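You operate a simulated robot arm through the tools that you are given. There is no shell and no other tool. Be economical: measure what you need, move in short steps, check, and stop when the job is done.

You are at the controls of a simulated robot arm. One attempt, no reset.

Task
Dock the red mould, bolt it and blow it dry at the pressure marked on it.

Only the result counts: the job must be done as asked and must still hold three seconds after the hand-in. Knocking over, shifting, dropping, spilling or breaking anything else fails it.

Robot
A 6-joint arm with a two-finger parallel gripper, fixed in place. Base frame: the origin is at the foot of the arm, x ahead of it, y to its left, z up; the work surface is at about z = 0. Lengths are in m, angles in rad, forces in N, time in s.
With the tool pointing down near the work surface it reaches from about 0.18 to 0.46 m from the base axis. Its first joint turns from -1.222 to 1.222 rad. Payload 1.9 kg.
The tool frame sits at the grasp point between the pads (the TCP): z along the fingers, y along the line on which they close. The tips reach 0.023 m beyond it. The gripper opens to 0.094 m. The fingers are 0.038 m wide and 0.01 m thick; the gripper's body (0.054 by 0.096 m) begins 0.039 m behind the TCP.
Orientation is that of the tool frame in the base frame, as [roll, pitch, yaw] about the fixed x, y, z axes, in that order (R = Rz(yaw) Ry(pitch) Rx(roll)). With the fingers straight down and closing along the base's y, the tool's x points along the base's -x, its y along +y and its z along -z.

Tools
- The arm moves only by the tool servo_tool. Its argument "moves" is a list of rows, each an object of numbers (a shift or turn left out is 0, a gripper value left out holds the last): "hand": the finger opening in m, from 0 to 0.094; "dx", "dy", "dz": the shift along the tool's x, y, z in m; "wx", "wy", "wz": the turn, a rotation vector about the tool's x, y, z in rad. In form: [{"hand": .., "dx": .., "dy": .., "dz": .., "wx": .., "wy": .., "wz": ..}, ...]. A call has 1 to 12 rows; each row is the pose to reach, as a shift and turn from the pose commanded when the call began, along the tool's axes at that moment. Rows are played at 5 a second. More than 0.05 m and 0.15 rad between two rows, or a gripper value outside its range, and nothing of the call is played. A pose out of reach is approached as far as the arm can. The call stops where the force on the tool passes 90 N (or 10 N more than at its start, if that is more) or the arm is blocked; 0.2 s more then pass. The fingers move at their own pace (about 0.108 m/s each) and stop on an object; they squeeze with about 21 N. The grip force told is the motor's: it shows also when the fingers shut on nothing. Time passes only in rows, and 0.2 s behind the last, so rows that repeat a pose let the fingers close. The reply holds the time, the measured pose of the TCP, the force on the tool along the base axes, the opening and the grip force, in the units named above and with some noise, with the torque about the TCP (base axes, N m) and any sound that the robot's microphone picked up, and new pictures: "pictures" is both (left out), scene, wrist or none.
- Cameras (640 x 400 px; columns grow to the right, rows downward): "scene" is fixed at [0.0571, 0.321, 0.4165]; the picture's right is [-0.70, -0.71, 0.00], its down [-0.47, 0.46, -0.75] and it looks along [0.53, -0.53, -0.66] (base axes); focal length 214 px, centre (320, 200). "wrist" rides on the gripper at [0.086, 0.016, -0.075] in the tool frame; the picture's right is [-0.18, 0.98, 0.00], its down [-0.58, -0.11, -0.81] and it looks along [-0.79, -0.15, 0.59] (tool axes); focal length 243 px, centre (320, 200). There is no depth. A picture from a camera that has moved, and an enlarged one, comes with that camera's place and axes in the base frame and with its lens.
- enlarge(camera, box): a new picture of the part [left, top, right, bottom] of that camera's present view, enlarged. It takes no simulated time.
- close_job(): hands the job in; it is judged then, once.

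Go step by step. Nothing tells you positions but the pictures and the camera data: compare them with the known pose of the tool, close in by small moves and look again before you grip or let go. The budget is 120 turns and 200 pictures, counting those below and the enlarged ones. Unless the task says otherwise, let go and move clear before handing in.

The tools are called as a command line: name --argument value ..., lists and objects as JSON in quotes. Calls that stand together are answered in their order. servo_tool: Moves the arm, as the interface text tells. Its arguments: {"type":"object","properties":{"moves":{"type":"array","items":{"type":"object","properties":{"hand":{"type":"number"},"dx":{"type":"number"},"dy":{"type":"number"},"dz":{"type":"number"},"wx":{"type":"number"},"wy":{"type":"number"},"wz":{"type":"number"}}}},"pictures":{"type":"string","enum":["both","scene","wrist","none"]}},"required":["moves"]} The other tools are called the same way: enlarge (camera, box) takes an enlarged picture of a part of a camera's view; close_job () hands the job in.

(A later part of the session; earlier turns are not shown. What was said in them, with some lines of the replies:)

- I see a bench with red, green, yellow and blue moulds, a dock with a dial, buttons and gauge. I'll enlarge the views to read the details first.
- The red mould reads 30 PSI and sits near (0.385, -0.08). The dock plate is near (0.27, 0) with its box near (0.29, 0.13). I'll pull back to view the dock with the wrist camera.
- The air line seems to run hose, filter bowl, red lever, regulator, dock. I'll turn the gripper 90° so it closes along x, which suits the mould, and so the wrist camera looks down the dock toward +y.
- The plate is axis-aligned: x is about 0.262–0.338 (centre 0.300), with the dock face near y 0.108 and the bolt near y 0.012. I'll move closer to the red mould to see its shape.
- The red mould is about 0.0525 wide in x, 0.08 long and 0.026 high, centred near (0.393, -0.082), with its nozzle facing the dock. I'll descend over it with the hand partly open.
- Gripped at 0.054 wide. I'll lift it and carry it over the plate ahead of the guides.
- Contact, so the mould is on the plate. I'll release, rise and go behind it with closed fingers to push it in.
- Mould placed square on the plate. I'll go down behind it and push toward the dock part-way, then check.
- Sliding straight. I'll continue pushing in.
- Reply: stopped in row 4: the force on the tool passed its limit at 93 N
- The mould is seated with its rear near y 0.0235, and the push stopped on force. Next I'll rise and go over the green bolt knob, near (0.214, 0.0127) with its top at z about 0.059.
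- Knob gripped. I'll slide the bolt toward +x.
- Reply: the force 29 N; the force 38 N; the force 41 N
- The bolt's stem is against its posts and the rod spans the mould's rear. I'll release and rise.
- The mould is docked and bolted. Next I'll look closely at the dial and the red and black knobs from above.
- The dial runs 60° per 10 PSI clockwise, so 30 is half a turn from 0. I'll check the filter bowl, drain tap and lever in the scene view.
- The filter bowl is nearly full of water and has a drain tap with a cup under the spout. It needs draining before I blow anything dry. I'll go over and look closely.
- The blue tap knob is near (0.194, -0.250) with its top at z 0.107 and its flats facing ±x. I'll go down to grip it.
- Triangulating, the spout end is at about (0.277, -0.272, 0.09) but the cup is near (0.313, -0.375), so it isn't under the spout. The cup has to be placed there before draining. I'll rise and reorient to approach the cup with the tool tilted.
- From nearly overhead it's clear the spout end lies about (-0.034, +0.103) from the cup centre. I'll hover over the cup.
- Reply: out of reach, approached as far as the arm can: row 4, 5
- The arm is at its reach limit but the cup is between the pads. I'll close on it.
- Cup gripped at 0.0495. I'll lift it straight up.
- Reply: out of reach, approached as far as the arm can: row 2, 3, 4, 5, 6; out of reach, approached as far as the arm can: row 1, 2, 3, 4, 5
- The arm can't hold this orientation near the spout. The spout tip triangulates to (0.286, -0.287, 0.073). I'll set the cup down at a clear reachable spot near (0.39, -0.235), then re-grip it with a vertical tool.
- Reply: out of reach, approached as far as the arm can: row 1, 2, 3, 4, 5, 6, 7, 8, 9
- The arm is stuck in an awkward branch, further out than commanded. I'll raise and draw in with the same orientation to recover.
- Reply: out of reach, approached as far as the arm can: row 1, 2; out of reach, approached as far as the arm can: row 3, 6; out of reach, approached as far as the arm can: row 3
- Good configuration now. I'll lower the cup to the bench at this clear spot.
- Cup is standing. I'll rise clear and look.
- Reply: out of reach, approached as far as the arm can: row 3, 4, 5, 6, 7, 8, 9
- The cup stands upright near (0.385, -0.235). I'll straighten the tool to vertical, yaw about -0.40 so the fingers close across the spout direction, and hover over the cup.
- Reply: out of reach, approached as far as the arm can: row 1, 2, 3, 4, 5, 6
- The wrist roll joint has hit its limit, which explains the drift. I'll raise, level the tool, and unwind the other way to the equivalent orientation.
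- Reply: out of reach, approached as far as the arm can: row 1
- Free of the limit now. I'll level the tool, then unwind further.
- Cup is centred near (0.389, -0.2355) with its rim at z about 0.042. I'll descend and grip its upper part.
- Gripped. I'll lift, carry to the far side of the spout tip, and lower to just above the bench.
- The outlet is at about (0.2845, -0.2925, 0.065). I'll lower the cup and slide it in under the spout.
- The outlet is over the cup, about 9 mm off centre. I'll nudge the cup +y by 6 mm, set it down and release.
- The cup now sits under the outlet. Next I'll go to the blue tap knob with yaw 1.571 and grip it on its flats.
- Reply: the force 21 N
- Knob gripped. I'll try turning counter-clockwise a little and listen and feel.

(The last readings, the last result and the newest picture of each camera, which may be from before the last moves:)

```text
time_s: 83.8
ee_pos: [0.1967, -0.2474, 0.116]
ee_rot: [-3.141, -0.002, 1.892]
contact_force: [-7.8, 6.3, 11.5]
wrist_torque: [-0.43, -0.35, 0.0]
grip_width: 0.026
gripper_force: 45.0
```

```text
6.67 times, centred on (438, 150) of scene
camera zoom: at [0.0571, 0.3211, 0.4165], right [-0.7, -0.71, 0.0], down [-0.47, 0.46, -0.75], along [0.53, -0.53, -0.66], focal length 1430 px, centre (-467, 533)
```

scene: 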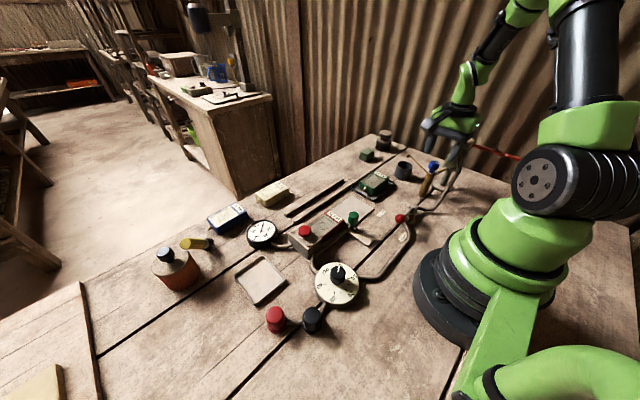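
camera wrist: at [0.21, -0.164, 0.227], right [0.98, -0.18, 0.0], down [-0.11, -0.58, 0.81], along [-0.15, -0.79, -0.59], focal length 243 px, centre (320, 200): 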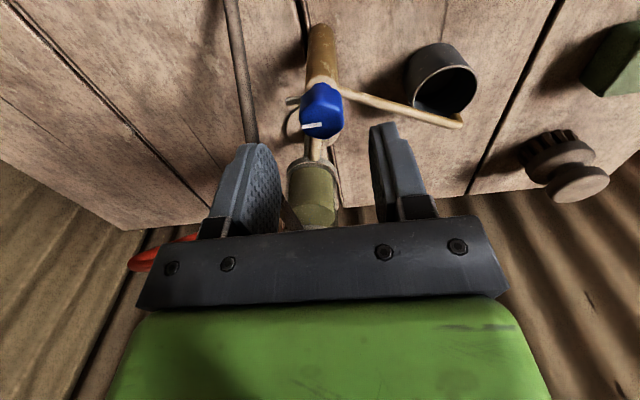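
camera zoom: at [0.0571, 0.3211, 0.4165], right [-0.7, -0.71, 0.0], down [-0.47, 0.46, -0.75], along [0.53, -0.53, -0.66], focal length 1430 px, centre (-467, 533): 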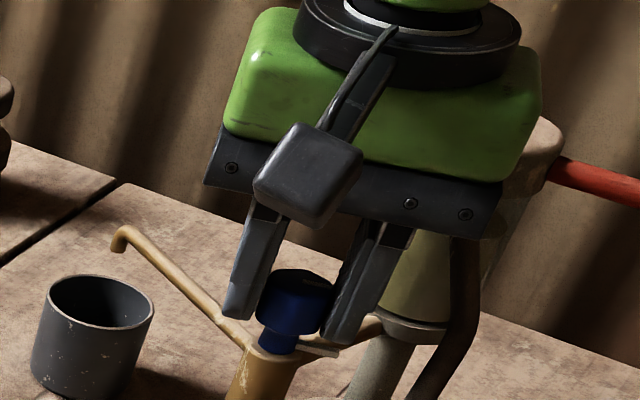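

It turns freely. I'll continue toward a quarter turn.

servo_tool --moves '[{"wz": -0.13}, {"wz": -0.26}, {"wz": -0.39}, {"wz": -0.52}, {"wz": -0.65}, {"wz": -0.78}, {"wz": -0.78}]' --pictures "none"

enlarge --camera "scene" --box '[390, 120, 486, 180]'

```text
time_s: 85.4
ee_pos: [0.1974, -0.2473, 0.1143]
ee_rot: [3.138, 0.001, 2.673]
contact_force: [37.0, 46.6, 22.3]
wrist_torque: [0.08, -0.63, -0.22]
grip_width: 0.0258
gripper_force: 45.4
```

```text
6.67 times, centred on (438, 150) of scene
camera zoom: at [0.0571, 0.3211, 0.4165], right [-0.7, -0.71, 0.0], down [-0.47, 0.46, -0.75], along [0.53, -0.53, -0.66], focal length 1430 px, centre (-467, 533)
```

zoom: 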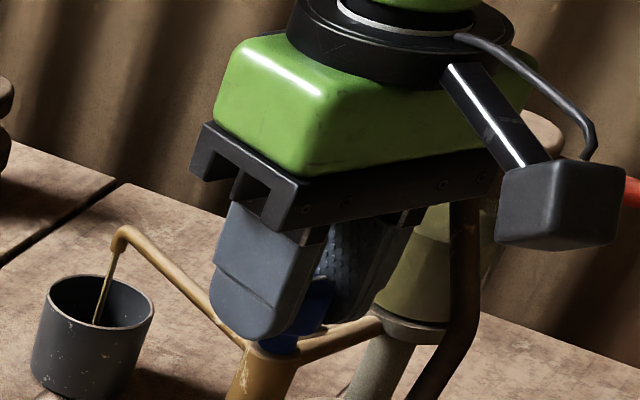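

Water is flowing into the cup. I'll relax the side load slightly and wait while it drains.

servo_tool --moves '[{"dy": 0.0015}, {"dy": 0.0025}, {"dy": 0.0025}, {"dy": 0.0025}, {"dy": 0.0025}, {"dy": 0.0025}, {"dy": 0.0025}, {"dy": 0.0025}]' --pictures "none"

enlarge --camera "scene" --box '[390, 120, 486, 180]'

```text
time_s: 87.2
ee_pos: [0.1974, -0.247, 0.1143]
ee_rot: [-3.139, 0.001, 2.672]
contact_force: [28.7, 10.3, 8.1]
wrist_torque: [0.06, -0.96, -0.11]
grip_width: 0.0258
gripper_force: 45.3
```

```text
6.67 times, centred on (438, 150) of scene
camera zoom: at [0.0571, 0.321, 0.4165], right [-0.7, -0.71, 0.0], down [-0.47, 0.46, -0.75], along [0.53, -0.53, -0.66], focal length 1430 px, centre (-467, 533)
```

zoom: 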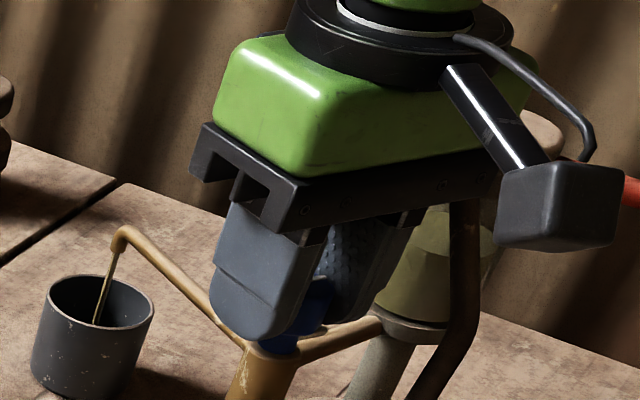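

servo_tool --moves '[{}, {}, {}, {}, {}, {}, {}, {}, {}, {}, {}, {}]' --pictures "none"

servo_tool --moves '[{}, {}, {}, {}, {}, {}, {}, {}, {}, {}, {}, {}]' --pictures "none"

enlarge --camera "scene" --box '[390, 120, 486, 180]'

```text
time_s: 89.8
ee_pos: [0.1993, -0.2456, 0.1144]
ee_rot: [-3.139, 0.0, 2.67]
contact_force: [28.3, -3.4, 4.9]
wrist_torque: [0.11, -0.47, -0.05]
grip_width: 0.0258
gripper_force: 45.2
```

```text
time_s: 92.4
ee_pos: [0.1979, -0.2468, 0.1145]
ee_rot: [3.14, 0.0, 2.669]
contact_force: [21.3, -7.0, 6.7]
wrist_torque: [0.17, -0.34, 0.01]
grip_width: 0.0259
gripper_force: 45.3
```

```text
6.67 times, centred on (438, 150) of scene
camera zoom: at [0.0571, 0.321, 0.4165], right [-0.7, -0.71, 0.0], down [-0.47, 0.46, -0.75], along [0.53, -0.53, -0.66], focal length 1430 px, centre (-467, 533)
```

zoom: 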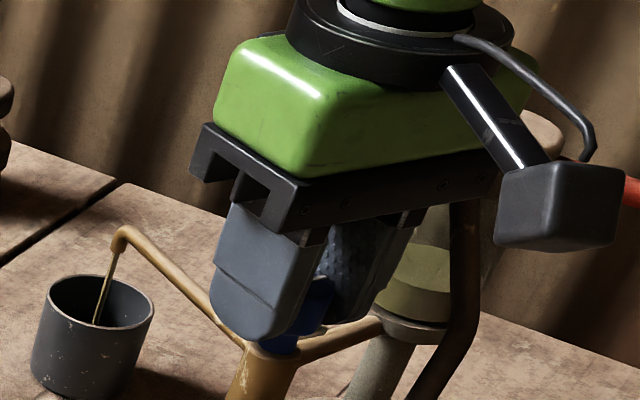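

The level is falling steadily, so I'll keep waiting.

servo_tool --moves '[{}, {}, {}, {}, {}, {}, {}, {}, {}, {}, {}, {}]' --pictures "none"

servo_tool --moves '[{}, {}, {}, {}, {}, {}, {}, {}, {}, {}, {}, {}]' --pictures "none"

servo_tool --moves '[{}, {}, {}, {}, {}, {}, {}, {}, {}, {}, {}, {}]' --pictures "none"

enlarge --camera "scene" --box '[390, 120, 486, 180]'

```text
time_s: 95.0
ee_pos: [0.1985, -0.2456, 0.1153]
ee_rot: [-3.141, 0.0, 2.671]
contact_force: [15.5, -10.1, 7.2]
wrist_torque: [0.18, -0.31, 0.01]
grip_width: 0.0256
gripper_force: 44.6
```

```text
time_s: 97.6
ee_pos: [0.1972, -0.2464, 0.1146]
ee_rot: [3.141, -0.001, 2.671]
contact_force: [12.7, -12.8, 6.7]
wrist_torque: [0.11, -0.28, 0.02]
grip_width: 0.026
gripper_force: 44.8
```

```text
time_s: 100.2
ee_pos: [0.1978, -0.2475, 0.1137]
ee_rot: [-3.141, 0.0, 2.67]
contact_force: [10.7, -14.2, 6.9]
wrist_torque: [0.13, -0.25, 0.06]
grip_width: 0.0258
gripper_force: 45.4
```

```text
6.67 times, centred on (438, 150) of scene
camera zoom: at [0.0571, 0.321, 0.4165], right [-0.7, -0.71, 0.0], down [-0.47, 0.46, -0.75], along [0.53, -0.53, -0.66], focal length 1430 px, centre (-467, 533)
```

zoom: 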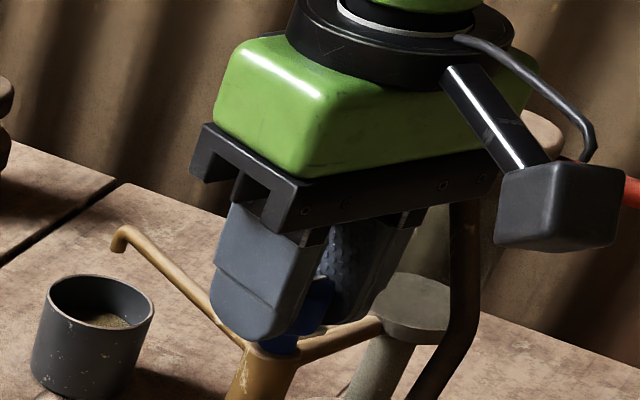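

The bowl is empty and the cup holds the water. I'll turn the tap back closed to its original angle.

servo_tool --moves '[{"wz": 0.13}, {"wz": 0.26}, {"wz": 0.39}, {"wz": 0.52}, {"wz": 0.65}, {"wz": 0.78}, {"wz": 0.91}, {"wz": 1.04}, {"wz": 1.11}, {"wz": 1.11}]' --pictures "none"

enlarge --camera "scene" --box '[390, 120, 486, 180]'

```text
time_s: 102.4
ee_pos: [0.1965, -0.2456, 0.1139]
ee_rot: [-3.137, -0.003, 1.558]
contact_force: [-43.3, -11.3, -9.6]
wrist_torque: [-0.12, 0.0, 0.17]
grip_width: 0.0287
gripper_force: 21.1
```

```text
6.67 times, centred on (438, 150) of scene
camera zoom: at [0.0571, 0.321, 0.4165], right [-0.7, -0.71, 0.0], down [-0.47, 0.46, -0.75], along [0.53, -0.53, -0.66], focal length 1430 px, centre (-467, 533)
```

zoom: 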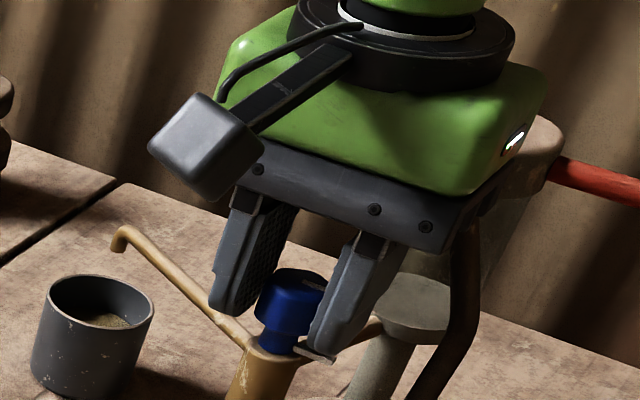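

servo_tool --moves '[{"hand": 0.05}, {"hand": 0.05}, {"dz": -0.037}, {"dz": -0.037}]' --pictures "wrist"

enlarge --camera "wrist" --box '[240, 60, 400, 160]'

enlarge --camera "scene" --box '[405, 145, 469, 185]'

```text
time_s: 103.4
ee_pos: [0.199, -0.2456, 0.1522]
ee_rot: [-3.14, 0.002, 1.559]
contact_force: [0.8, -0.5, -0.2]
wrist_torque: [-0.02, -0.02, -0.02]
grip_width: 0.0496
gripper_force: 0.1
camera wrist: at [0.2159, -0.1605, 0.2278], right [0.98, -0.19, 0.0], down [-0.11, -0.58, 0.81], along [-0.16, -0.79, -0.59], focal length 243 px, centre (320, 200)
```

wrist: 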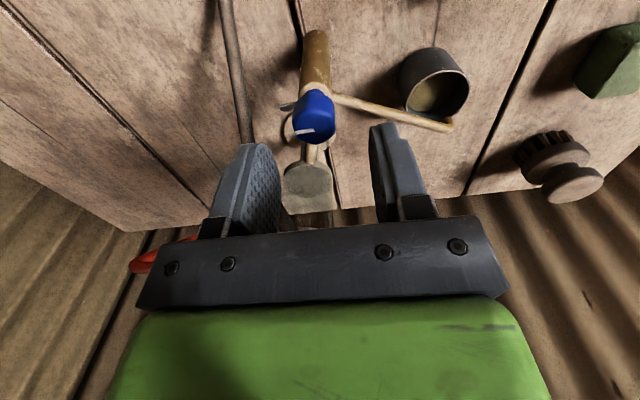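

```text
4.00 times, centred on (320, 110) of wrist
camera zoom: at [0.2159, -0.1605, 0.2278], right [0.98, -0.19, 0.0], down [-0.11, -0.58, 0.81], along [-0.16, -0.79, -0.59], focal length 970 px, centre (320, 560)
```

zoom: 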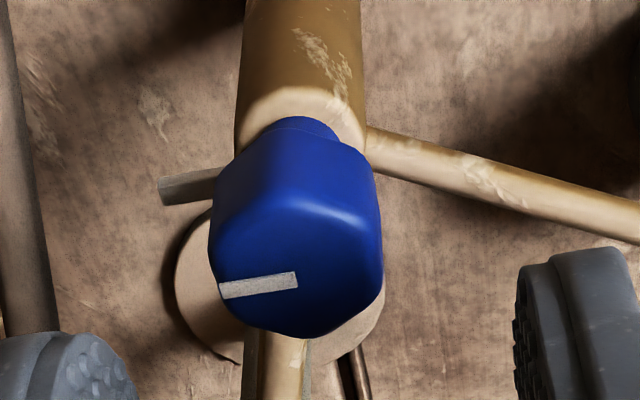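

```text
10.00 times, centred on (437, 165) of scene
camera zoom: at [0.0571, 0.321, 0.4165], right [-0.7, -0.71, 0.0], down [-0.47, 0.46, -0.75], along [0.53, -0.53, -0.66], focal length 2145 px, centre (-850, 550)
```

zoom: 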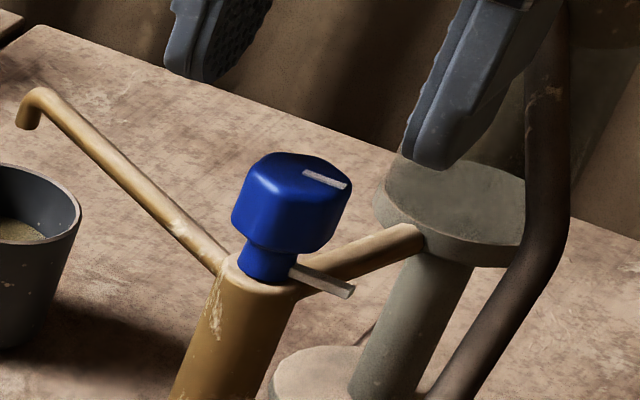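

The tap is closed again with its pointer back as at the start. Now to the pressure dial: I'll raise and travel to the dial knob near (0.185, 0.145) while rotating, so there's room for a half-turn clockwise.

servo_tool --moves '[{"dz": -0.045}, {"dz": -0.09}, {"dx": 0.035, "dy": 0.004, "dz": -0.1, "wz": -0.14}, {"dx": 0.07, "dy": 0.008, "dz": -0.1, "wz": -0.28}, {"dx": 0.105, "dy": 0.012, "dz": -0.1, "wz": -0.42}, {"dx": 0.14, "dy": 0.016, "dz": -0.1, "wz": -0.56}, {"dx": 0.175, "dy": 0.02, "dz": -0.1, "wz": -0.7}, {"dx": 0.21, "dy": 0.02, "dz": -0.1, "wz": -0.84}, {"dx": 0.245, "dy": 0.02, "dz": -0.1, "wz": -0.98}, {"dx": 0.28, "dy": 0.015, "dz": -0.1, "wz": -1.12}, {"dx": 0.315, "dy": 0.01, "dz": -0.1, "wz": -1.26}, {"dx": 0.35, "dy": 0.005, "dz": -0.1, "wz": -1.4}]' --pictures "none"

servo_tool --moves '[{"wz": -0.14}, {"wz": -0.28}, {"wz": -0.42}, {"wz": -0.56}, {"wz": -0.7}, {"wz": -0.84}, {"wz": -0.98}, {"wz": -1.12}, {"wz": -1.26}, {"wz": -1.4}, {"wz": -1.54}, {"wz": -1.68}]' --pictures "both"

enlarge --camera "scene" --box '[292, 248, 388, 308]'

```text
time_s: 106.0
ee_pos: [0.2056, 0.103, 0.2503]
ee_rot: [3.141, -0.001, 2.961]
contact_force: [0.2, 0.0, 0.5]
wrist_torque: [0.02, 0.02, -0.03]
grip_width: 0.0501
gripper_force: 0.1
```

```text
time_s: 108.6
ee_pos: [0.2063, 0.1044, 0.2512]
ee_rot: [3.141, 0.0, -1.641]
contact_force: [-0.4, 0.0, 1.2]
wrist_torque: [-0.02, -0.02, -0.02]
grip_width: 0.0502
gripper_force: 0.1
camera wrist: at [0.1846, 0.0181, 0.3277], right [-0.97, 0.25, 0.0], down [0.15, 0.57, 0.81], along [0.2, 0.78, -0.59], focal length 243 px, centre (320, 200)
```

scene: 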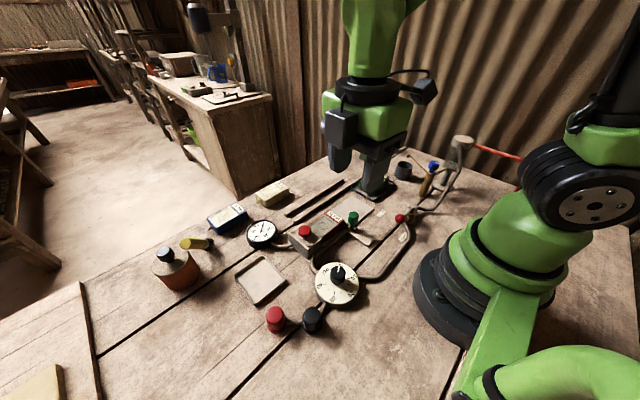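
wrist: 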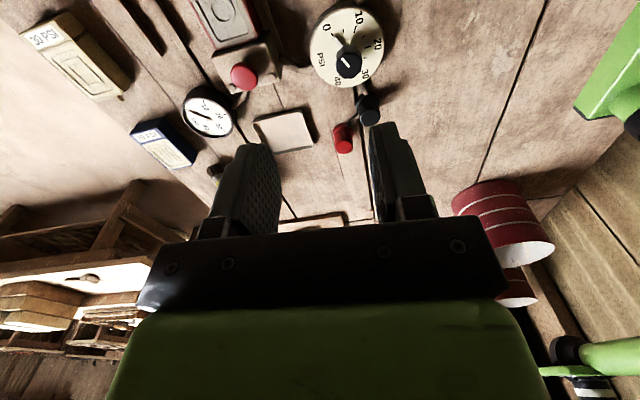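

```text
6.67 times, centred on (340, 278) of scene
camera zoom: at [0.0571, 0.321, 0.4165], right [-0.7, -0.71, 0.0], down [-0.47, 0.46, -0.75], along [0.53, -0.53, -0.66], focal length 1430 px, centre (187, -320)
```

zoom: 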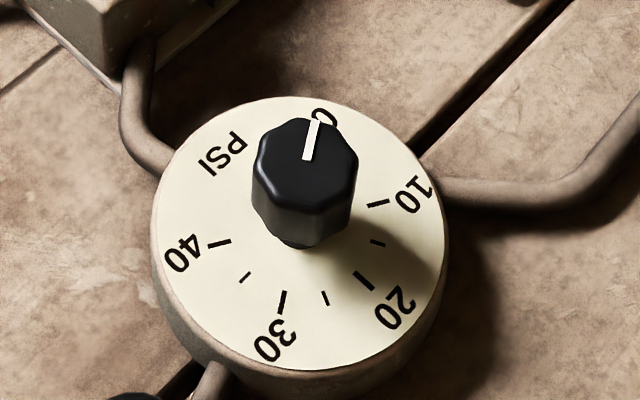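

servo_tool --moves '[{"dx": -0.01, "dy": 0.006, "dz": 0.03, "wz": -0.14}, {"dx": -0.02, "dy": 0.012, "dz": 0.06, "wz": -0.28}, {"dx": -0.03, "dy": 0.018, "dz": 0.09, "wz": -0.42}, {"dx": -0.0394, "dy": 0.0238, "dz": 0.125, "wz": -0.56}, {"dx": -0.0394, "dy": 0.0238, "dz": 0.13, "wz": -0.56}]' --pictures "both"

enlarge --camera "wrist" --box '[200, 0, 456, 160]'

enlarge --camera "scene" --box '[270, 228, 398, 308]'

```text
time_s: 109.8
ee_pos: [0.1864, 0.1441, 0.1207]
ee_rot: [3.141, 0.001, -1.079]
contact_force: [-0.5, 0.3, -0.5]
wrist_torque: [-0.01, -0.01, -0.01]
grip_width: 0.0502
gripper_force: 0.1
camera wrist: at [0.2125, 0.0603, 0.1966], right [-0.95, -0.3, 0.0], down [-0.18, 0.56, 0.81], along [-0.24, 0.77, -0.59], focal length 243 px, centre (320, 200)
```

scene: 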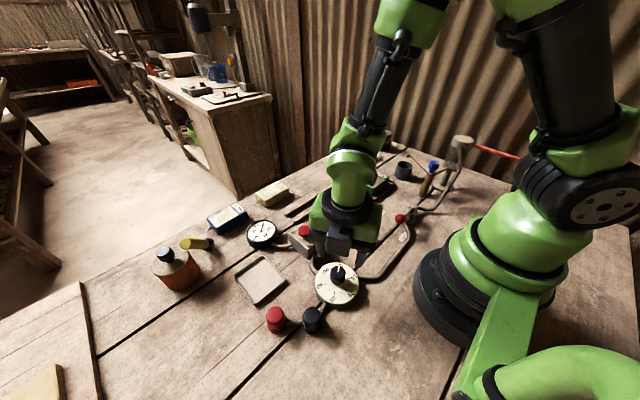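
wrist: 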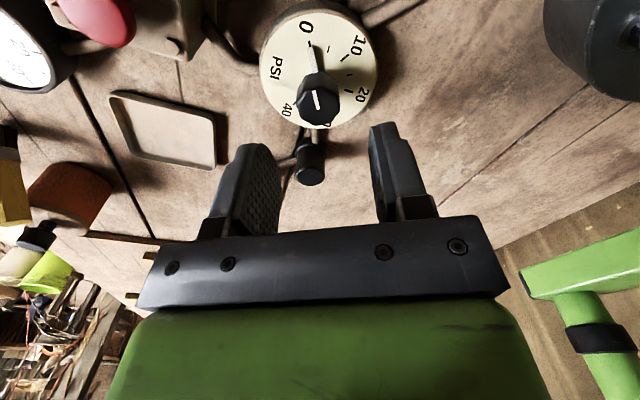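

```text
2.50 times, centred on (328, 80) of wrist
camera zoom: at [0.2125, 0.0603, 0.1966], right [-0.95, -0.3, 0.0], down [-0.18, 0.56, 0.81], along [-0.24, 0.77, -0.59], focal length 606 px, centre (300, 500)
```

zoom: 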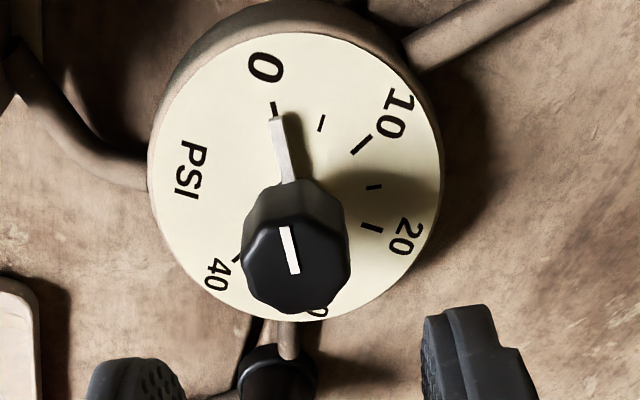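

```text
5.00 times, centred on (334, 268) of scene
camera zoom: at [0.0571, 0.321, 0.4165], right [-0.7, -0.71, 0.0], down [-0.47, 0.46, -0.75], along [0.53, -0.53, -0.66], focal length 1072 px, centre (250, -140)
```

zoom: 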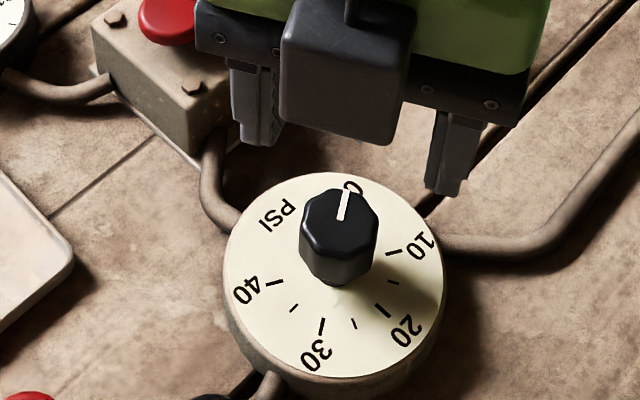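

servo_tool --moves '[{"dz": 0.03}, {"dz": 0.05}, {"dz": 0.059}, {"dz": 0.059}, {"dz": 0.059, "hand": 0.015}, {"dz": 0.059, "hand": 0.015}, {"dz": 0.059, "hand": 0.015}]' --pictures "none"

enlarge --camera "scene" --box '[270, 228, 398, 308]'

```text
time_s: 111.4
ee_pos: [0.1869, 0.146, 0.0634]
ee_rot: [-3.136, 0.004, -1.08]
contact_force: [28.0, 15.7, -25.9]
wrist_torque: [-0.03, -0.11, -0.22]
grip_width: 0.0293
gripper_force: 44.9
```

```text
5.00 times, centred on (334, 268) of scene
camera zoom: at [0.0571, 0.3211, 0.4165], right [-0.7, -0.71, 0.0], down [-0.47, 0.46, -0.75], along [0.53, -0.53, -0.66], focal length 1072 px, centre (250, -140)
```

zoom: 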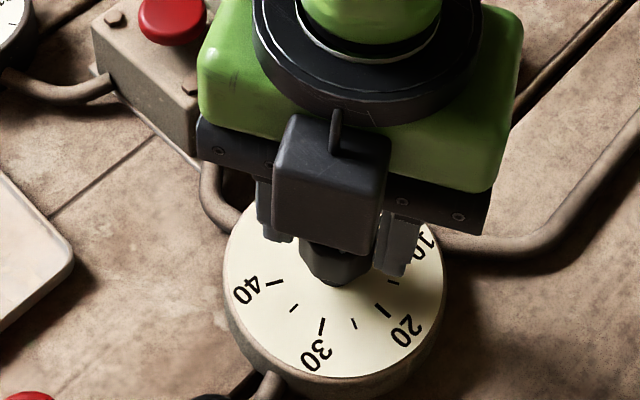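

servo_tool --moves '[{"dy": -0.002}, {"dy": -0.002, "wz": 0.14}, {"dy": -0.002, "wz": 0.28}, {"dy": -0.002, "wz": 0.42}, {"dy": -0.002, "wz": 0.56}, {"dy": -0.002, "wz": 0.7}, {"dy": -0.002, "wz": 0.84}, {"dy": -0.002, "wz": 0.98}, {"dy": -0.002, "wz": 1.12}, {"dy": -0.002, "wz": 1.26}, {"dy": -0.002, "wz": 1.4}, {"dy": -0.002, "wz": 1.52}]' --pictures "none"

enlarge --camera "scene" --box '[240, 208, 368, 288]'

```text
time_s: 113.2
ee_pos: [0.1819, 0.1431, 0.0618]
ee_rot: [3.13, -0.02, -2.052]
contact_force: [-10.3, 6.5, 0.5]
wrist_torque: [0.52, -0.61, 0.09]
grip_width: 0.0291
gripper_force: 44.6
stopped in row 9: the force on the tool passed its limit at 92 N (the readings are from after the stop); the commanded pose is now the measured one
```

```text
5.00 times, centred on (304, 248) of scene
camera zoom: at [0.0572, 0.321, 0.4165], right [-0.7, -0.71, 0.0], down [-0.47, 0.46, -0.75], along [0.53, -0.53, -0.66], focal length 1072 px, centre (400, -40)
```

zoom: 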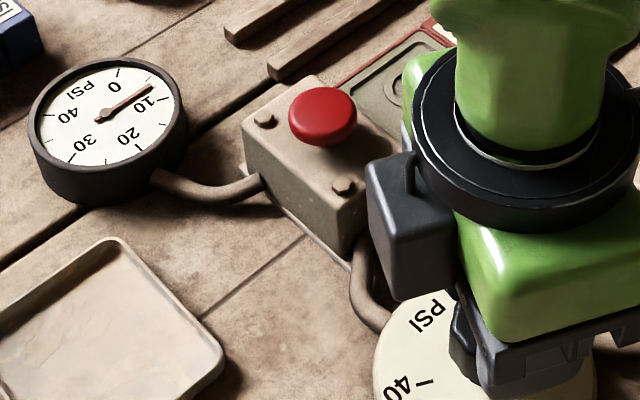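

The gauge is live at about 9 PSI, so the lever is open. The side force shows the knob axis is nearer (0.185, 0.149). I'll release, recentre, re-grip and continue.

servo_tool --moves '[{"hand": 0.045}, {"hand": 0.045, "dx": -0.007, "wx": 0.0116, "wy": -0.02}, {"hand": 0.045, "dx": -0.007, "wx": 0.0116, "wy": -0.02}, {"hand": 0.015, "dx": -0.007, "wx": 0.0116, "wy": -0.02}, {"hand": 0.015, "dx": -0.007, "wx": 0.0116, "wy": -0.02}, {"hand": 0.015, "dx": -0.007, "wx": 0.0116, "wy": -0.02}]' --pictures "wrist"

```text
time_s: 114.6
ee_pos: [0.1848, 0.1494, 0.0616]
ee_rot: [-3.141, 0.0, -2.051]
contact_force: [-12.5, 12.5, 0.0]
wrist_torque: [-0.02, 0.36, -0.01]
grip_width: 0.0287
gripper_force: 44.9
camera wrist: at [0.1307, 0.0802, 0.1373], right [-0.79, 0.62, 0.0], down [0.37, 0.46, 0.81], along [0.5, 0.63, -0.59], focal length 243 px, centre (320, 200)
```

wrist: 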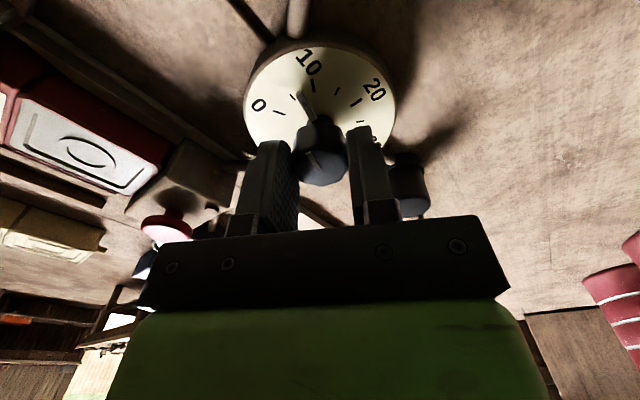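

servo_tool --moves '[{"wz": 0.13}, {"wz": 0.26}, {"wz": 0.39}, {"wz": 0.52}, {"wz": 0.65}, {"wz": 0.78}, {"wz": 0.91}, {"wz": 1.04}, {"wz": 1.17}, {"wz": 1.3}, {"wz": 1.43}]' --pictures "none"

enlarge --camera "scene" --box '[240, 208, 368, 288]'

```text
time_s: 117.0
ee_pos: [0.185, 0.1493, 0.0619]
ee_rot: [3.139, 0.003, 2.797]
contact_force: [-20.3, 37.5, -1.8]
wrist_torque: [0.38, 0.23, -0.03]
grip_width: 0.0289
gripper_force: 45.1
```

```text
5.00 times, centred on (304, 248) of scene
camera zoom: at [0.0571, 0.321, 0.4165], right [-0.7, -0.71, 0.0], down [-0.47, 0.46, -0.75], along [0.53, -0.53, -0.66], focal length 1072 px, centre (400, -40)
```

zoom: 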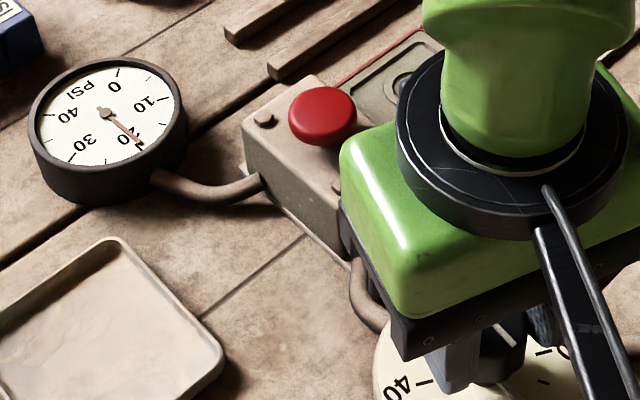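

enlarge --camera "scene" --box '[240, 210, 288, 240]'

```text
13.33 times, centred on (264, 225) of scene
camera zoom: at [0.0571, 0.321, 0.4165], right [-0.7, -0.71, 0.0], down [-0.47, 0.46, -0.75], along [0.53, -0.53, -0.66], focal length 2860 px, centre (1067, -133)
```

zoom: 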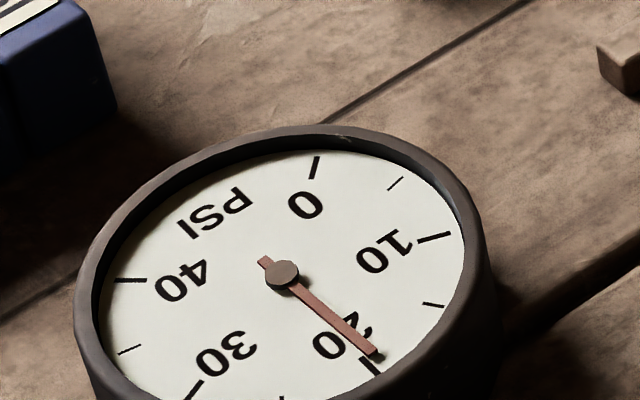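

servo_tool --moves '[{"wz": 0.13}, {"wz": 0.26}, {"wz": 0.39}, {"wz": 0.52}, {"wz": 0.65}, {"wz": 0.74}, {"wz": 0.74}, {"wz": 0.74}, {"wz": 0.74}, {"wz": 0.74}]' --pictures "none"

enlarge --camera "scene" --box '[240, 210, 288, 240]'

enlarge --camera "wrist" --box '[230, 20, 422, 140]'

```text
time_s: 119.2
ee_pos: [0.1848, 0.1501, 0.0621]
ee_rot: [3.139, 0.001, 2.057]
contact_force: [19.7, -6.4, 5.4]
wrist_torque: [0.02, -0.11, -0.02]
grip_width: 0.0287
gripper_force: 45.0
```

```text
13.33 times, centred on (264, 225) of scene
camera zoom: at [0.0571, 0.321, 0.4165], right [-0.7, -0.71, 0.0], down [-0.47, 0.46, -0.75], along [0.53, -0.53, -0.66], focal length 2860 px, centre (1067, -133)
```

zoom: 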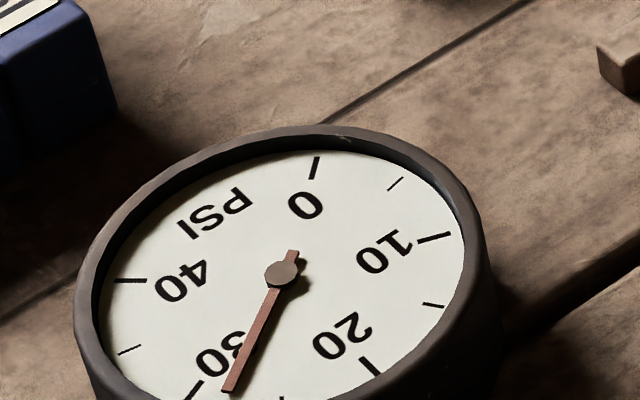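

```text
3.33 times, centred on (326, 80) of wrist
camera zoom: at [0.1595, 0.2327, 0.1377], right [0.95, 0.3, 0.0], down [0.17, -0.57, 0.81], along [0.24, -0.77, -0.59], focal length 809 px, centre (300, 600)
```

zoom: 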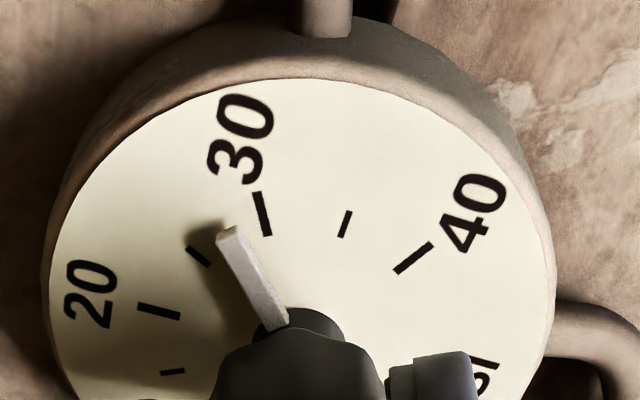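

The scale spans 270° for 40 PSI, so 30 needs about 0.39 rad more. I'll turn a further 0.3 and read again.

servo_tool --moves '[{"wz": 0.1}, {"wz": 0.2}, {"wz": 0.3}, {"wz": 0.3}, {"wz": 0.3}, {"wz": 0.3}, {"wz": 0.3}]' --pictures "none"

enlarge --camera "scene" --box '[240, 214, 288, 244]'

enlarge --camera "wrist" --box '[230, 20, 422, 140]'

```text
time_s: 120.8
ee_pos: [0.1847, 0.149, 0.0627]
ee_rot: [3.141, 0.0, 1.759]
contact_force: [20.9, -10.6, 1.4]
wrist_torque: [-0.04, -0.25, -0.04]
grip_width: 0.0288
gripper_force: 45.1
```

```text
13.33 times, centred on (264, 229) of scene
camera zoom: at [0.0571, 0.321, 0.4165], right [-0.7, -0.71, 0.0], down [-0.47, 0.46, -0.75], along [0.53, -0.53, -0.66], focal length 2860 px, centre (1067, -187)
```

zoom: 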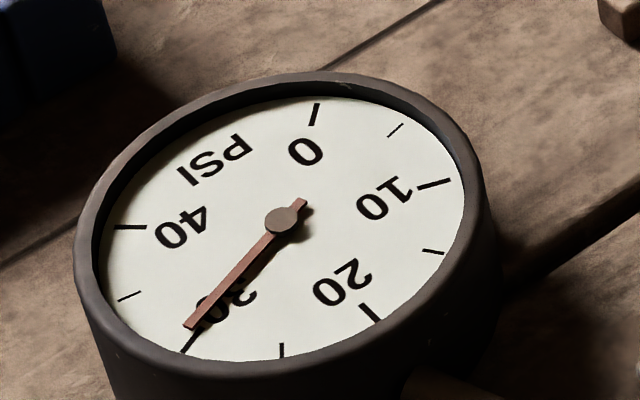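

```text
3.33 times, centred on (326, 80) of wrist
camera zoom: at [0.1852, 0.2366, 0.1377], right [1.0, 0.0, 0.0], down [0.0, -0.59, 0.81], along [0.0, -0.81, -0.59], focal length 809 px, centre (300, 600)
```

zoom: 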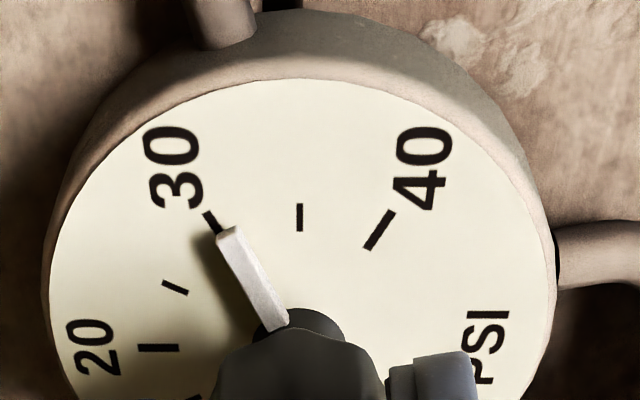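

The gauge computes to about 30.2 PSI and the dial pointer is at 30. I'll release, rise and recheck both.

servo_tool --moves '[{"hand": 0.05}, {"hand": 0.05}, {"dz": -0.04}, {"dz": -0.08}, {"dz": -0.1}]' --pictures "wrist"

enlarge --camera "scene" --box '[240, 214, 288, 244]'

enlarge --camera "scene" --box '[292, 248, 388, 308]'

```text
time_s: 122.0
ee_pos: [0.1846, 0.1483, 0.1617]
ee_rot: [3.139, 0.0, 1.76]
contact_force: [-0.3, -0.2, -0.9]
wrist_torque: [-0.01, 0.03, 0.01]
grip_width: 0.05
gripper_force: 0.0
camera wrist: at [0.184, 0.2364, 0.238], right [1.0, 0.0, 0.0], down [0.0, -0.59, 0.81], along [0.0, -0.81, -0.59], focal length 243 px, centre (320, 200)
```

wrist: 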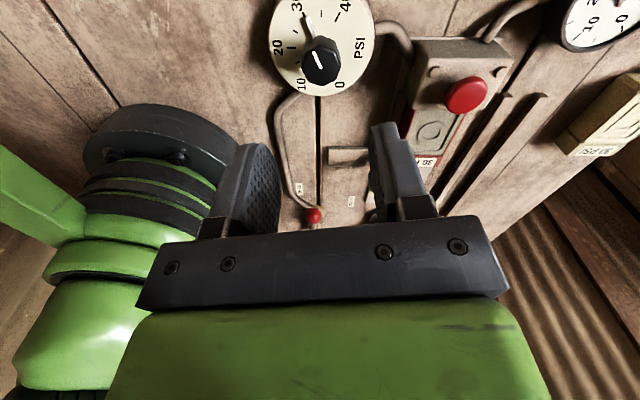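

```text
13.33 times, centred on (264, 229) of scene
camera zoom: at [0.0571, 0.321, 0.4165], right [-0.7, -0.71, 0.0], down [-0.47, 0.46, -0.75], along [0.53, -0.53, -0.66], focal length 2860 px, centre (1067, -187)
```

zoom: 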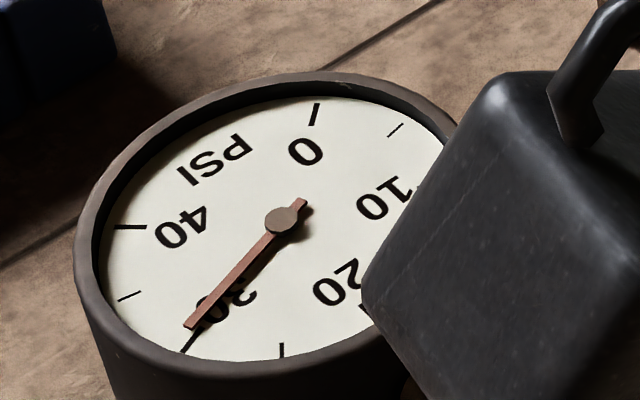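

```text
6.67 times, centred on (340, 278) of scene
camera zoom: at [0.0571, 0.321, 0.4165], right [-0.7, -0.71, 0.0], down [-0.47, 0.46, -0.75], along [0.53, -0.53, -0.66], focal length 1430 px, centre (187, -320)
```

zoom: 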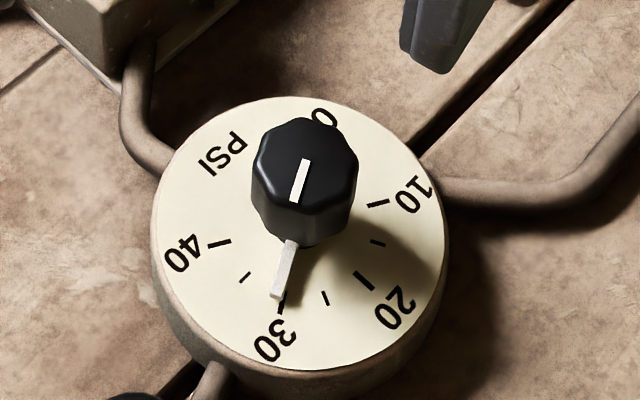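

Both read about 30 PSI. Now I'll go over the red button on the dock manifold with closed fingers.

servo_tool --moves '[{"dx": -0.01, "dy": 0.03, "hand": 0}, {"dx": -0.02, "dy": 0.06}, {"dx": -0.03, "dy": 0.09}, {"dx": -0.0388, "dy": 0.107}, {"dx": -0.0388, "dy": 0.107, "dz": 0.03}, {"dx": -0.0388, "dy": 0.107, "dz": 0.05}, {"dx": -0.0388, "dy": 0.107, "dz": 0.05}]' --pictures "both"

enlarge --camera "scene" --box '[240, 180, 368, 260]'

enlarge --camera "wrist" --box '[200, 40, 456, 200]'

```text
time_s: 123.6
ee_pos: [0.2976, 0.132, 0.1115]
ee_rot: [3.141, 0.0, 1.76]
contact_force: [0.0, 1.2, 0.6]
wrist_torque: [0.01, 0.0, -0.03]
grip_width: 0.0
gripper_force: 20.8
camera wrist: at [0.2972, 0.2194, 0.1873], right [1.0, 0.0, 0.0], down [0.0, -0.59, 0.81], along [0.0, -0.81, -0.59], focal length 243 px, centre (320, 200)
```

scene: 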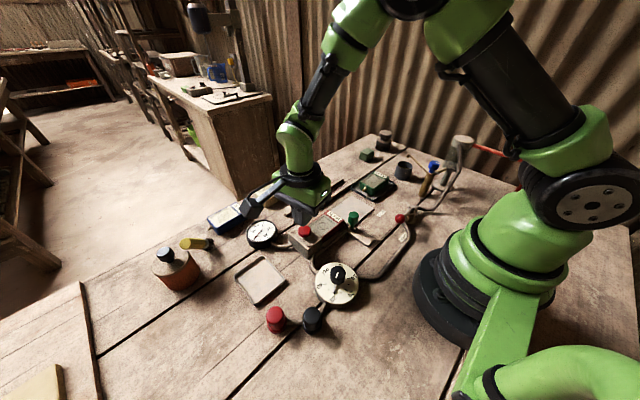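
wrist: 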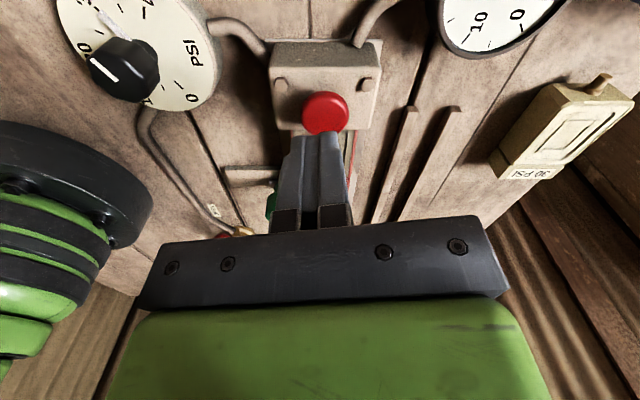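

```text
5.00 times, centred on (304, 220) of scene
camera zoom: at [0.0571, 0.321, 0.4165], right [-0.7, -0.71, 0.0], down [-0.47, 0.46, -0.75], along [0.53, -0.53, -0.66], focal length 1072 px, centre (400, 100)
```

zoom: 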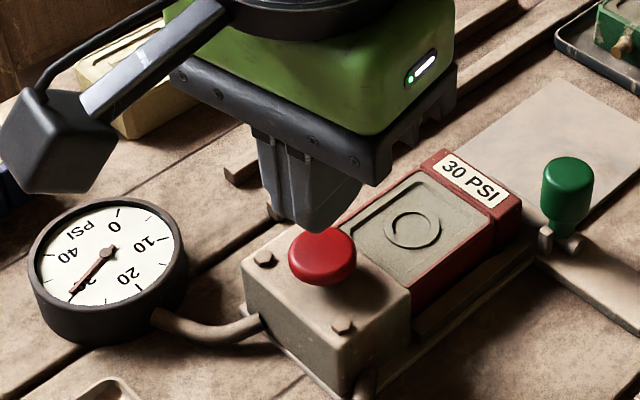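

```text
2.50 times, centred on (328, 120) of wrist
camera zoom: at [0.2972, 0.2194, 0.1873], right [1.0, 0.0, 0.0], down [0.0, -0.59, 0.81], along [0.0, -0.81, -0.59], focal length 606 px, centre (300, 400)
```

zoom: 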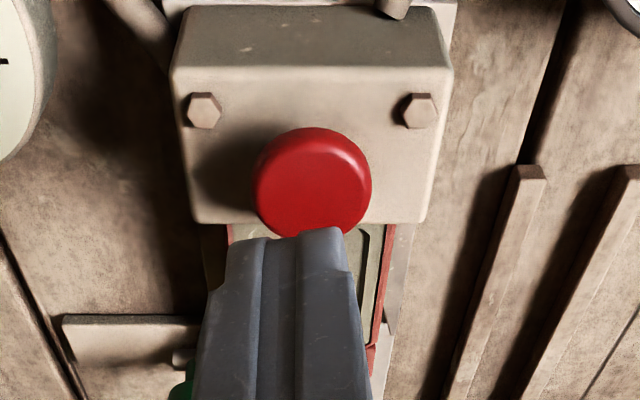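

The fingers are over the button. I'll press down in small steps and listen.

servo_tool --moves '[{"dy": 0.002, "dz": 0.012}, {"dy": 0.002, "dz": 0.022}, {"dy": 0.002, "dz": 0.026}, {"dy": 0.002, "dz": 0.03}, {"dy": 0.002, "dz": 0.032}]' --pictures "none"

enlarge --camera "scene" --box '[240, 180, 368, 260]'

```text
time_s: 124.8
ee_pos: [0.2994, 0.1321, 0.0805]
ee_rot: [3.139, 0.0, 1.759]
contact_force: [0.6, -0.2, 1.4]
wrist_torque: [-0.01, 0.0, 0.05]
grip_width: 0.0002
gripper_force: 21.0
```

```text
5.00 times, centred on (304, 220) of scene
camera zoom: at [0.0571, 0.321, 0.4165], right [-0.7, -0.71, 0.0], down [-0.47, 0.46, -0.75], along [0.53, -0.53, -0.66], focal length 1072 px, centre (400, 100)
```

zoom: 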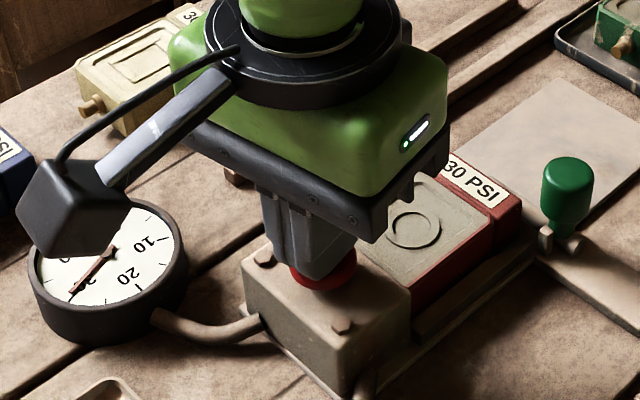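

servo_tool --moves '[{"dz": 0.002}, {"dz": 0.004}, {"dz": 0.006}, {"dz": 0.008}, {"dz": 0.008}]' --pictures "none"

enlarge --camera "scene" --box '[240, 180, 368, 260]'

```text
time_s: 126.0
ee_pos: [0.299, 0.1329, 0.072]
ee_rot: [3.137, -0.001, 1.758]
contact_force: [-1.5, -10.7, 31.5]
wrist_torque: [-0.29, 0.02, -0.01]
grip_width: 0.0
gripper_force: 20.7
heard: click
```

```text
5.00 times, centred on (304, 220) of scene
camera zoom: at [0.057, 0.321, 0.4166], right [-0.7, -0.71, 0.0], down [-0.47, 0.46, -0.75], along [0.53, -0.53, -0.66], focal length 1072 px, centre (400, 100)
```

zoom: 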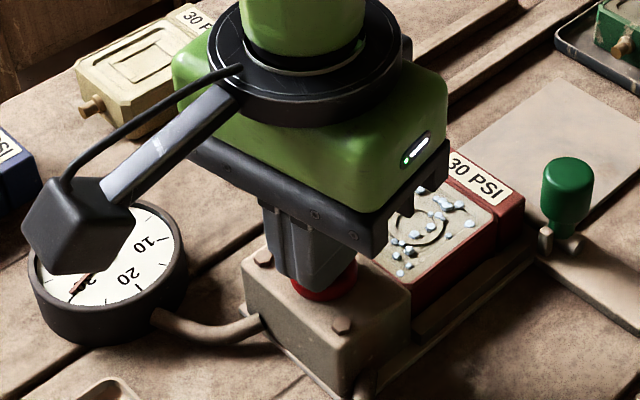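

A click, and water droplets are coming out of the mould face. I'll keep holding and watch.

servo_tool --moves '[{}, {}, {}, {}, {}, {}, {}, {}, {}, {}, {}, {}]' --pictures "none"

enlarge --camera "scene" --box '[240, 180, 368, 260]'

```text
time_s: 128.6
ee_pos: [0.2988, 0.1325, 0.0718]
ee_rot: [3.138, 0.0, 1.76]
contact_force: [8.3, -1.9, 31.6]
wrist_torque: [-0.09, -0.17, 0.03]
grip_width: 0.0
gripper_force: 20.9
```

```text
5.00 times, centred on (304, 220) of scene
camera zoom: at [0.057, 0.321, 0.4166], right [-0.7, -0.71, 0.0], down [-0.47, 0.46, -0.75], along [0.53, -0.53, -0.66], focal length 1072 px, centre (400, 100)
```

zoom: 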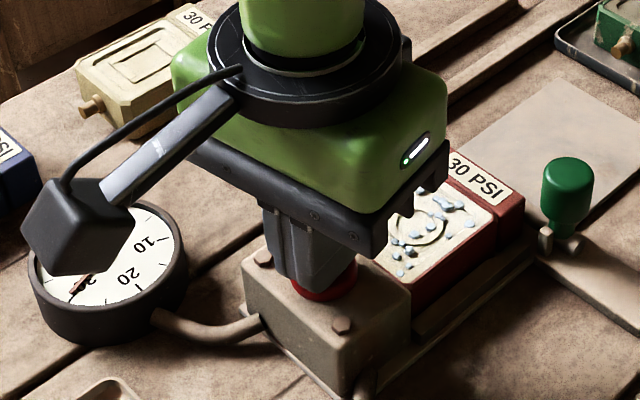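

servo_tool --moves '[{}, {}, {}, {}, {}, {}, {}, {}, {}, {}, {}, {}]' --pictures "none"

servo_tool --moves '[{}, {}, {}, {}, {}, {}, {}, {}, {}, {}, {}, {}]' --pictures "none"

enlarge --camera "scene" --box '[240, 180, 368, 260]'

```text
time_s: 131.2
ee_pos: [0.2997, 0.1327, 0.072]
ee_rot: [3.137, 0.0, 1.759]
contact_force: [5.1, 6.2, 31.1]
wrist_torque: [0.07, -0.13, 0.0]
grip_width: 0.0
gripper_force: 20.6
```

```text
time_s: 133.8
ee_pos: [0.299, 0.1317, 0.0723]
ee_rot: [3.138, 0.0, 1.759]
contact_force: [2.1, 2.5, 32.5]
wrist_torque: [0.01, -0.06, 0.0]
grip_width: 0.0001
gripper_force: 21.0
```

```text
5.00 times, centred on (304, 220) of scene
camera zoom: at [0.057, 0.321, 0.4166], right [-0.7, -0.71, 0.0], down [-0.47, 0.46, -0.75], along [0.53, -0.53, -0.66], focal length 1072 px, centre (400, 100)
```

zoom: 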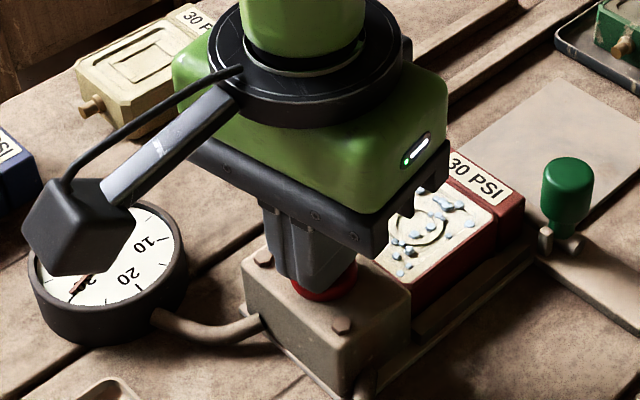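

The face has gone from grey to dry cream and no longer changes. I'll release the button and look.

servo_tool --moves '[{"dz": -0.02}, {"dz": -0.06}, {"dz": -0.1}, {"dz": -0.14}, {"dz": -0.14, "dy": -0.04}, {"dz": -0.14, "dy": -0.08}, {"dz": -0.14, "dy": -0.08}]' --pictures "scene"

enlarge --camera "scene" --box '[240, 180, 368, 260]'

enlarge --camera "scene" --box '[310, 195, 374, 235]'

```text
time_s: 135.4
ee_pos: [0.2201, 0.1165, 0.2124]
ee_rot: [3.139, -0.001, 1.759]
contact_force: [-0.1, -0.5, 0.0]
wrist_torque: [-0.01, 0.01, 0.0]
grip_width: 0.0001
gripper_force: 21.1
```

scene: 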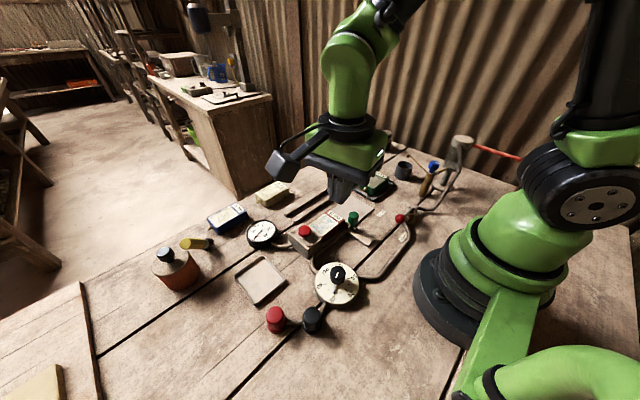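

```text
5.00 times, centred on (304, 220) of scene
camera zoom: at [0.0571, 0.321, 0.4165], right [-0.7, -0.71, 0.0], down [-0.47, 0.46, -0.75], along [0.53, -0.53, -0.66], focal length 1072 px, centre (400, 100)
```

zoom: 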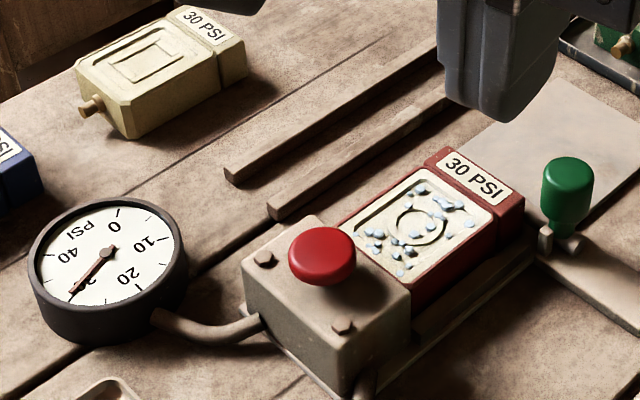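

```text
10.00 times, centred on (342, 215) of scene
camera zoom: at [0.0571, 0.321, 0.4165], right [-0.7, -0.71, 0.0], down [-0.47, 0.46, -0.75], along [0.53, -0.53, -0.66], focal length 2145 px, centre (100, 50)
```

zoom: 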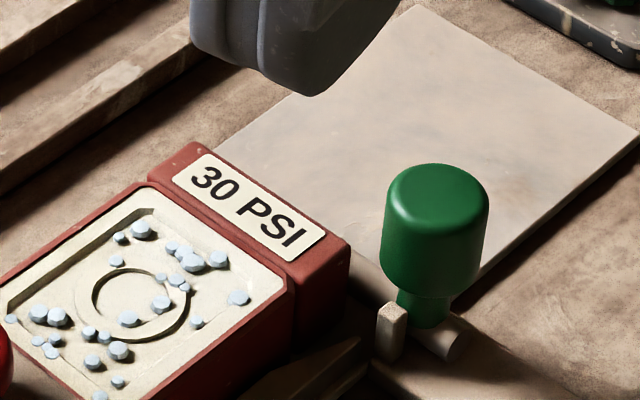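

Face is cream-coloured with expelled beads on it, the gauge reads 30 and the bolt is in place. I'll wait a few seconds and see whether anything changes.

servo_tool --moves '[{}, {}, {}, {}, {}, {}, {}, {}, {}, {}, {}, {}]' --pictures "none"

enlarge --camera "scene" --box '[310, 195, 374, 235]'

enlarge --camera "scene" --box '[390, 125, 486, 185]'

```text
time_s: 138.0
ee_pos: [0.2196, 0.1177, 0.2126]
ee_rot: [3.139, -0.002, 1.761]
contact_force: [-0.7, 0.4, -0.4]
wrist_torque: [0.0, -0.01, 0.03]
grip_width: 0.0
gripper_force: 21.1
```

```text
10.00 times, centred on (342, 215) of scene
camera zoom: at [0.0571, 0.321, 0.4165], right [-0.7, -0.71, 0.0], down [-0.47, 0.46, -0.75], along [0.53, -0.53, -0.66], focal length 2145 px, centre (100, 50)
```

zoom: 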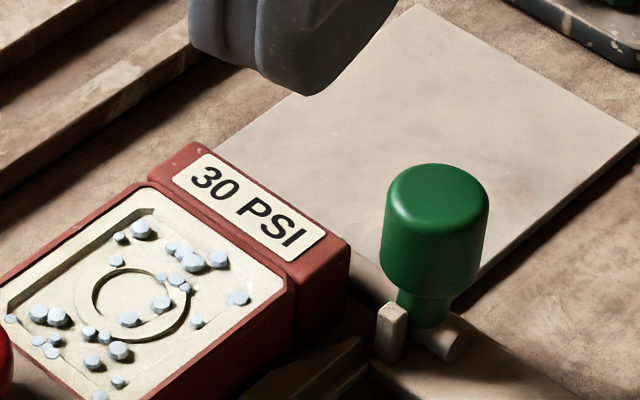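

```text
6.67 times, centred on (438, 155) of scene
camera zoom: at [0.0571, 0.321, 0.4165], right [-0.7, -0.71, 0.0], down [-0.47, 0.46, -0.75], along [0.53, -0.53, -0.66], focal length 1430 px, centre (-467, 500)
```

zoom: 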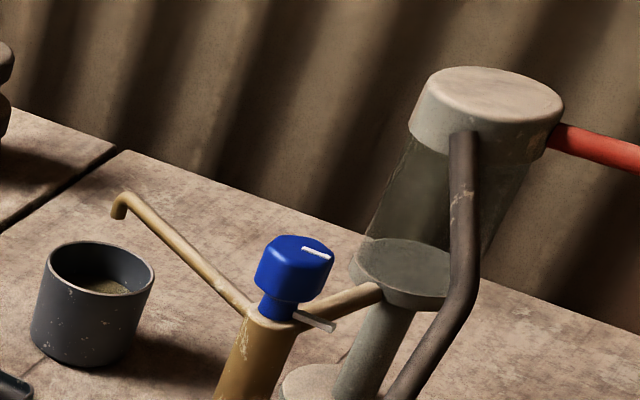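

Everything is stable: the red mould is docked and bolted, the gauge reads 30 PSI, its face has dried to cream, the trap is drained into the cup and the arm is clear. I'm handing in.

close_job

```text
The job is handed in.
```

I docked and bolted the red mould, then blew it at about 30 PSI, the pressure on its label, until its face changed from grey to dry cream. I handed the job in with the arm clear.

- **Possible leftover moisture:** Water beads appeared on the mould face when I pressed the blow button. They were still there when I handed in, so I can't confirm the surface counts as fully dry.
- **Cup moved:** The filter bowl was nearly full of water, so I drained it first. The cup wasn't under the drain spout, so I lifted it into place and left it there with the water in it. If moving the cup counts as shifting something else, that could fail the job.
- **Final state:** The drain tap is closed again, the dial and gauge read about 30 PSI, and the air lever is still open.
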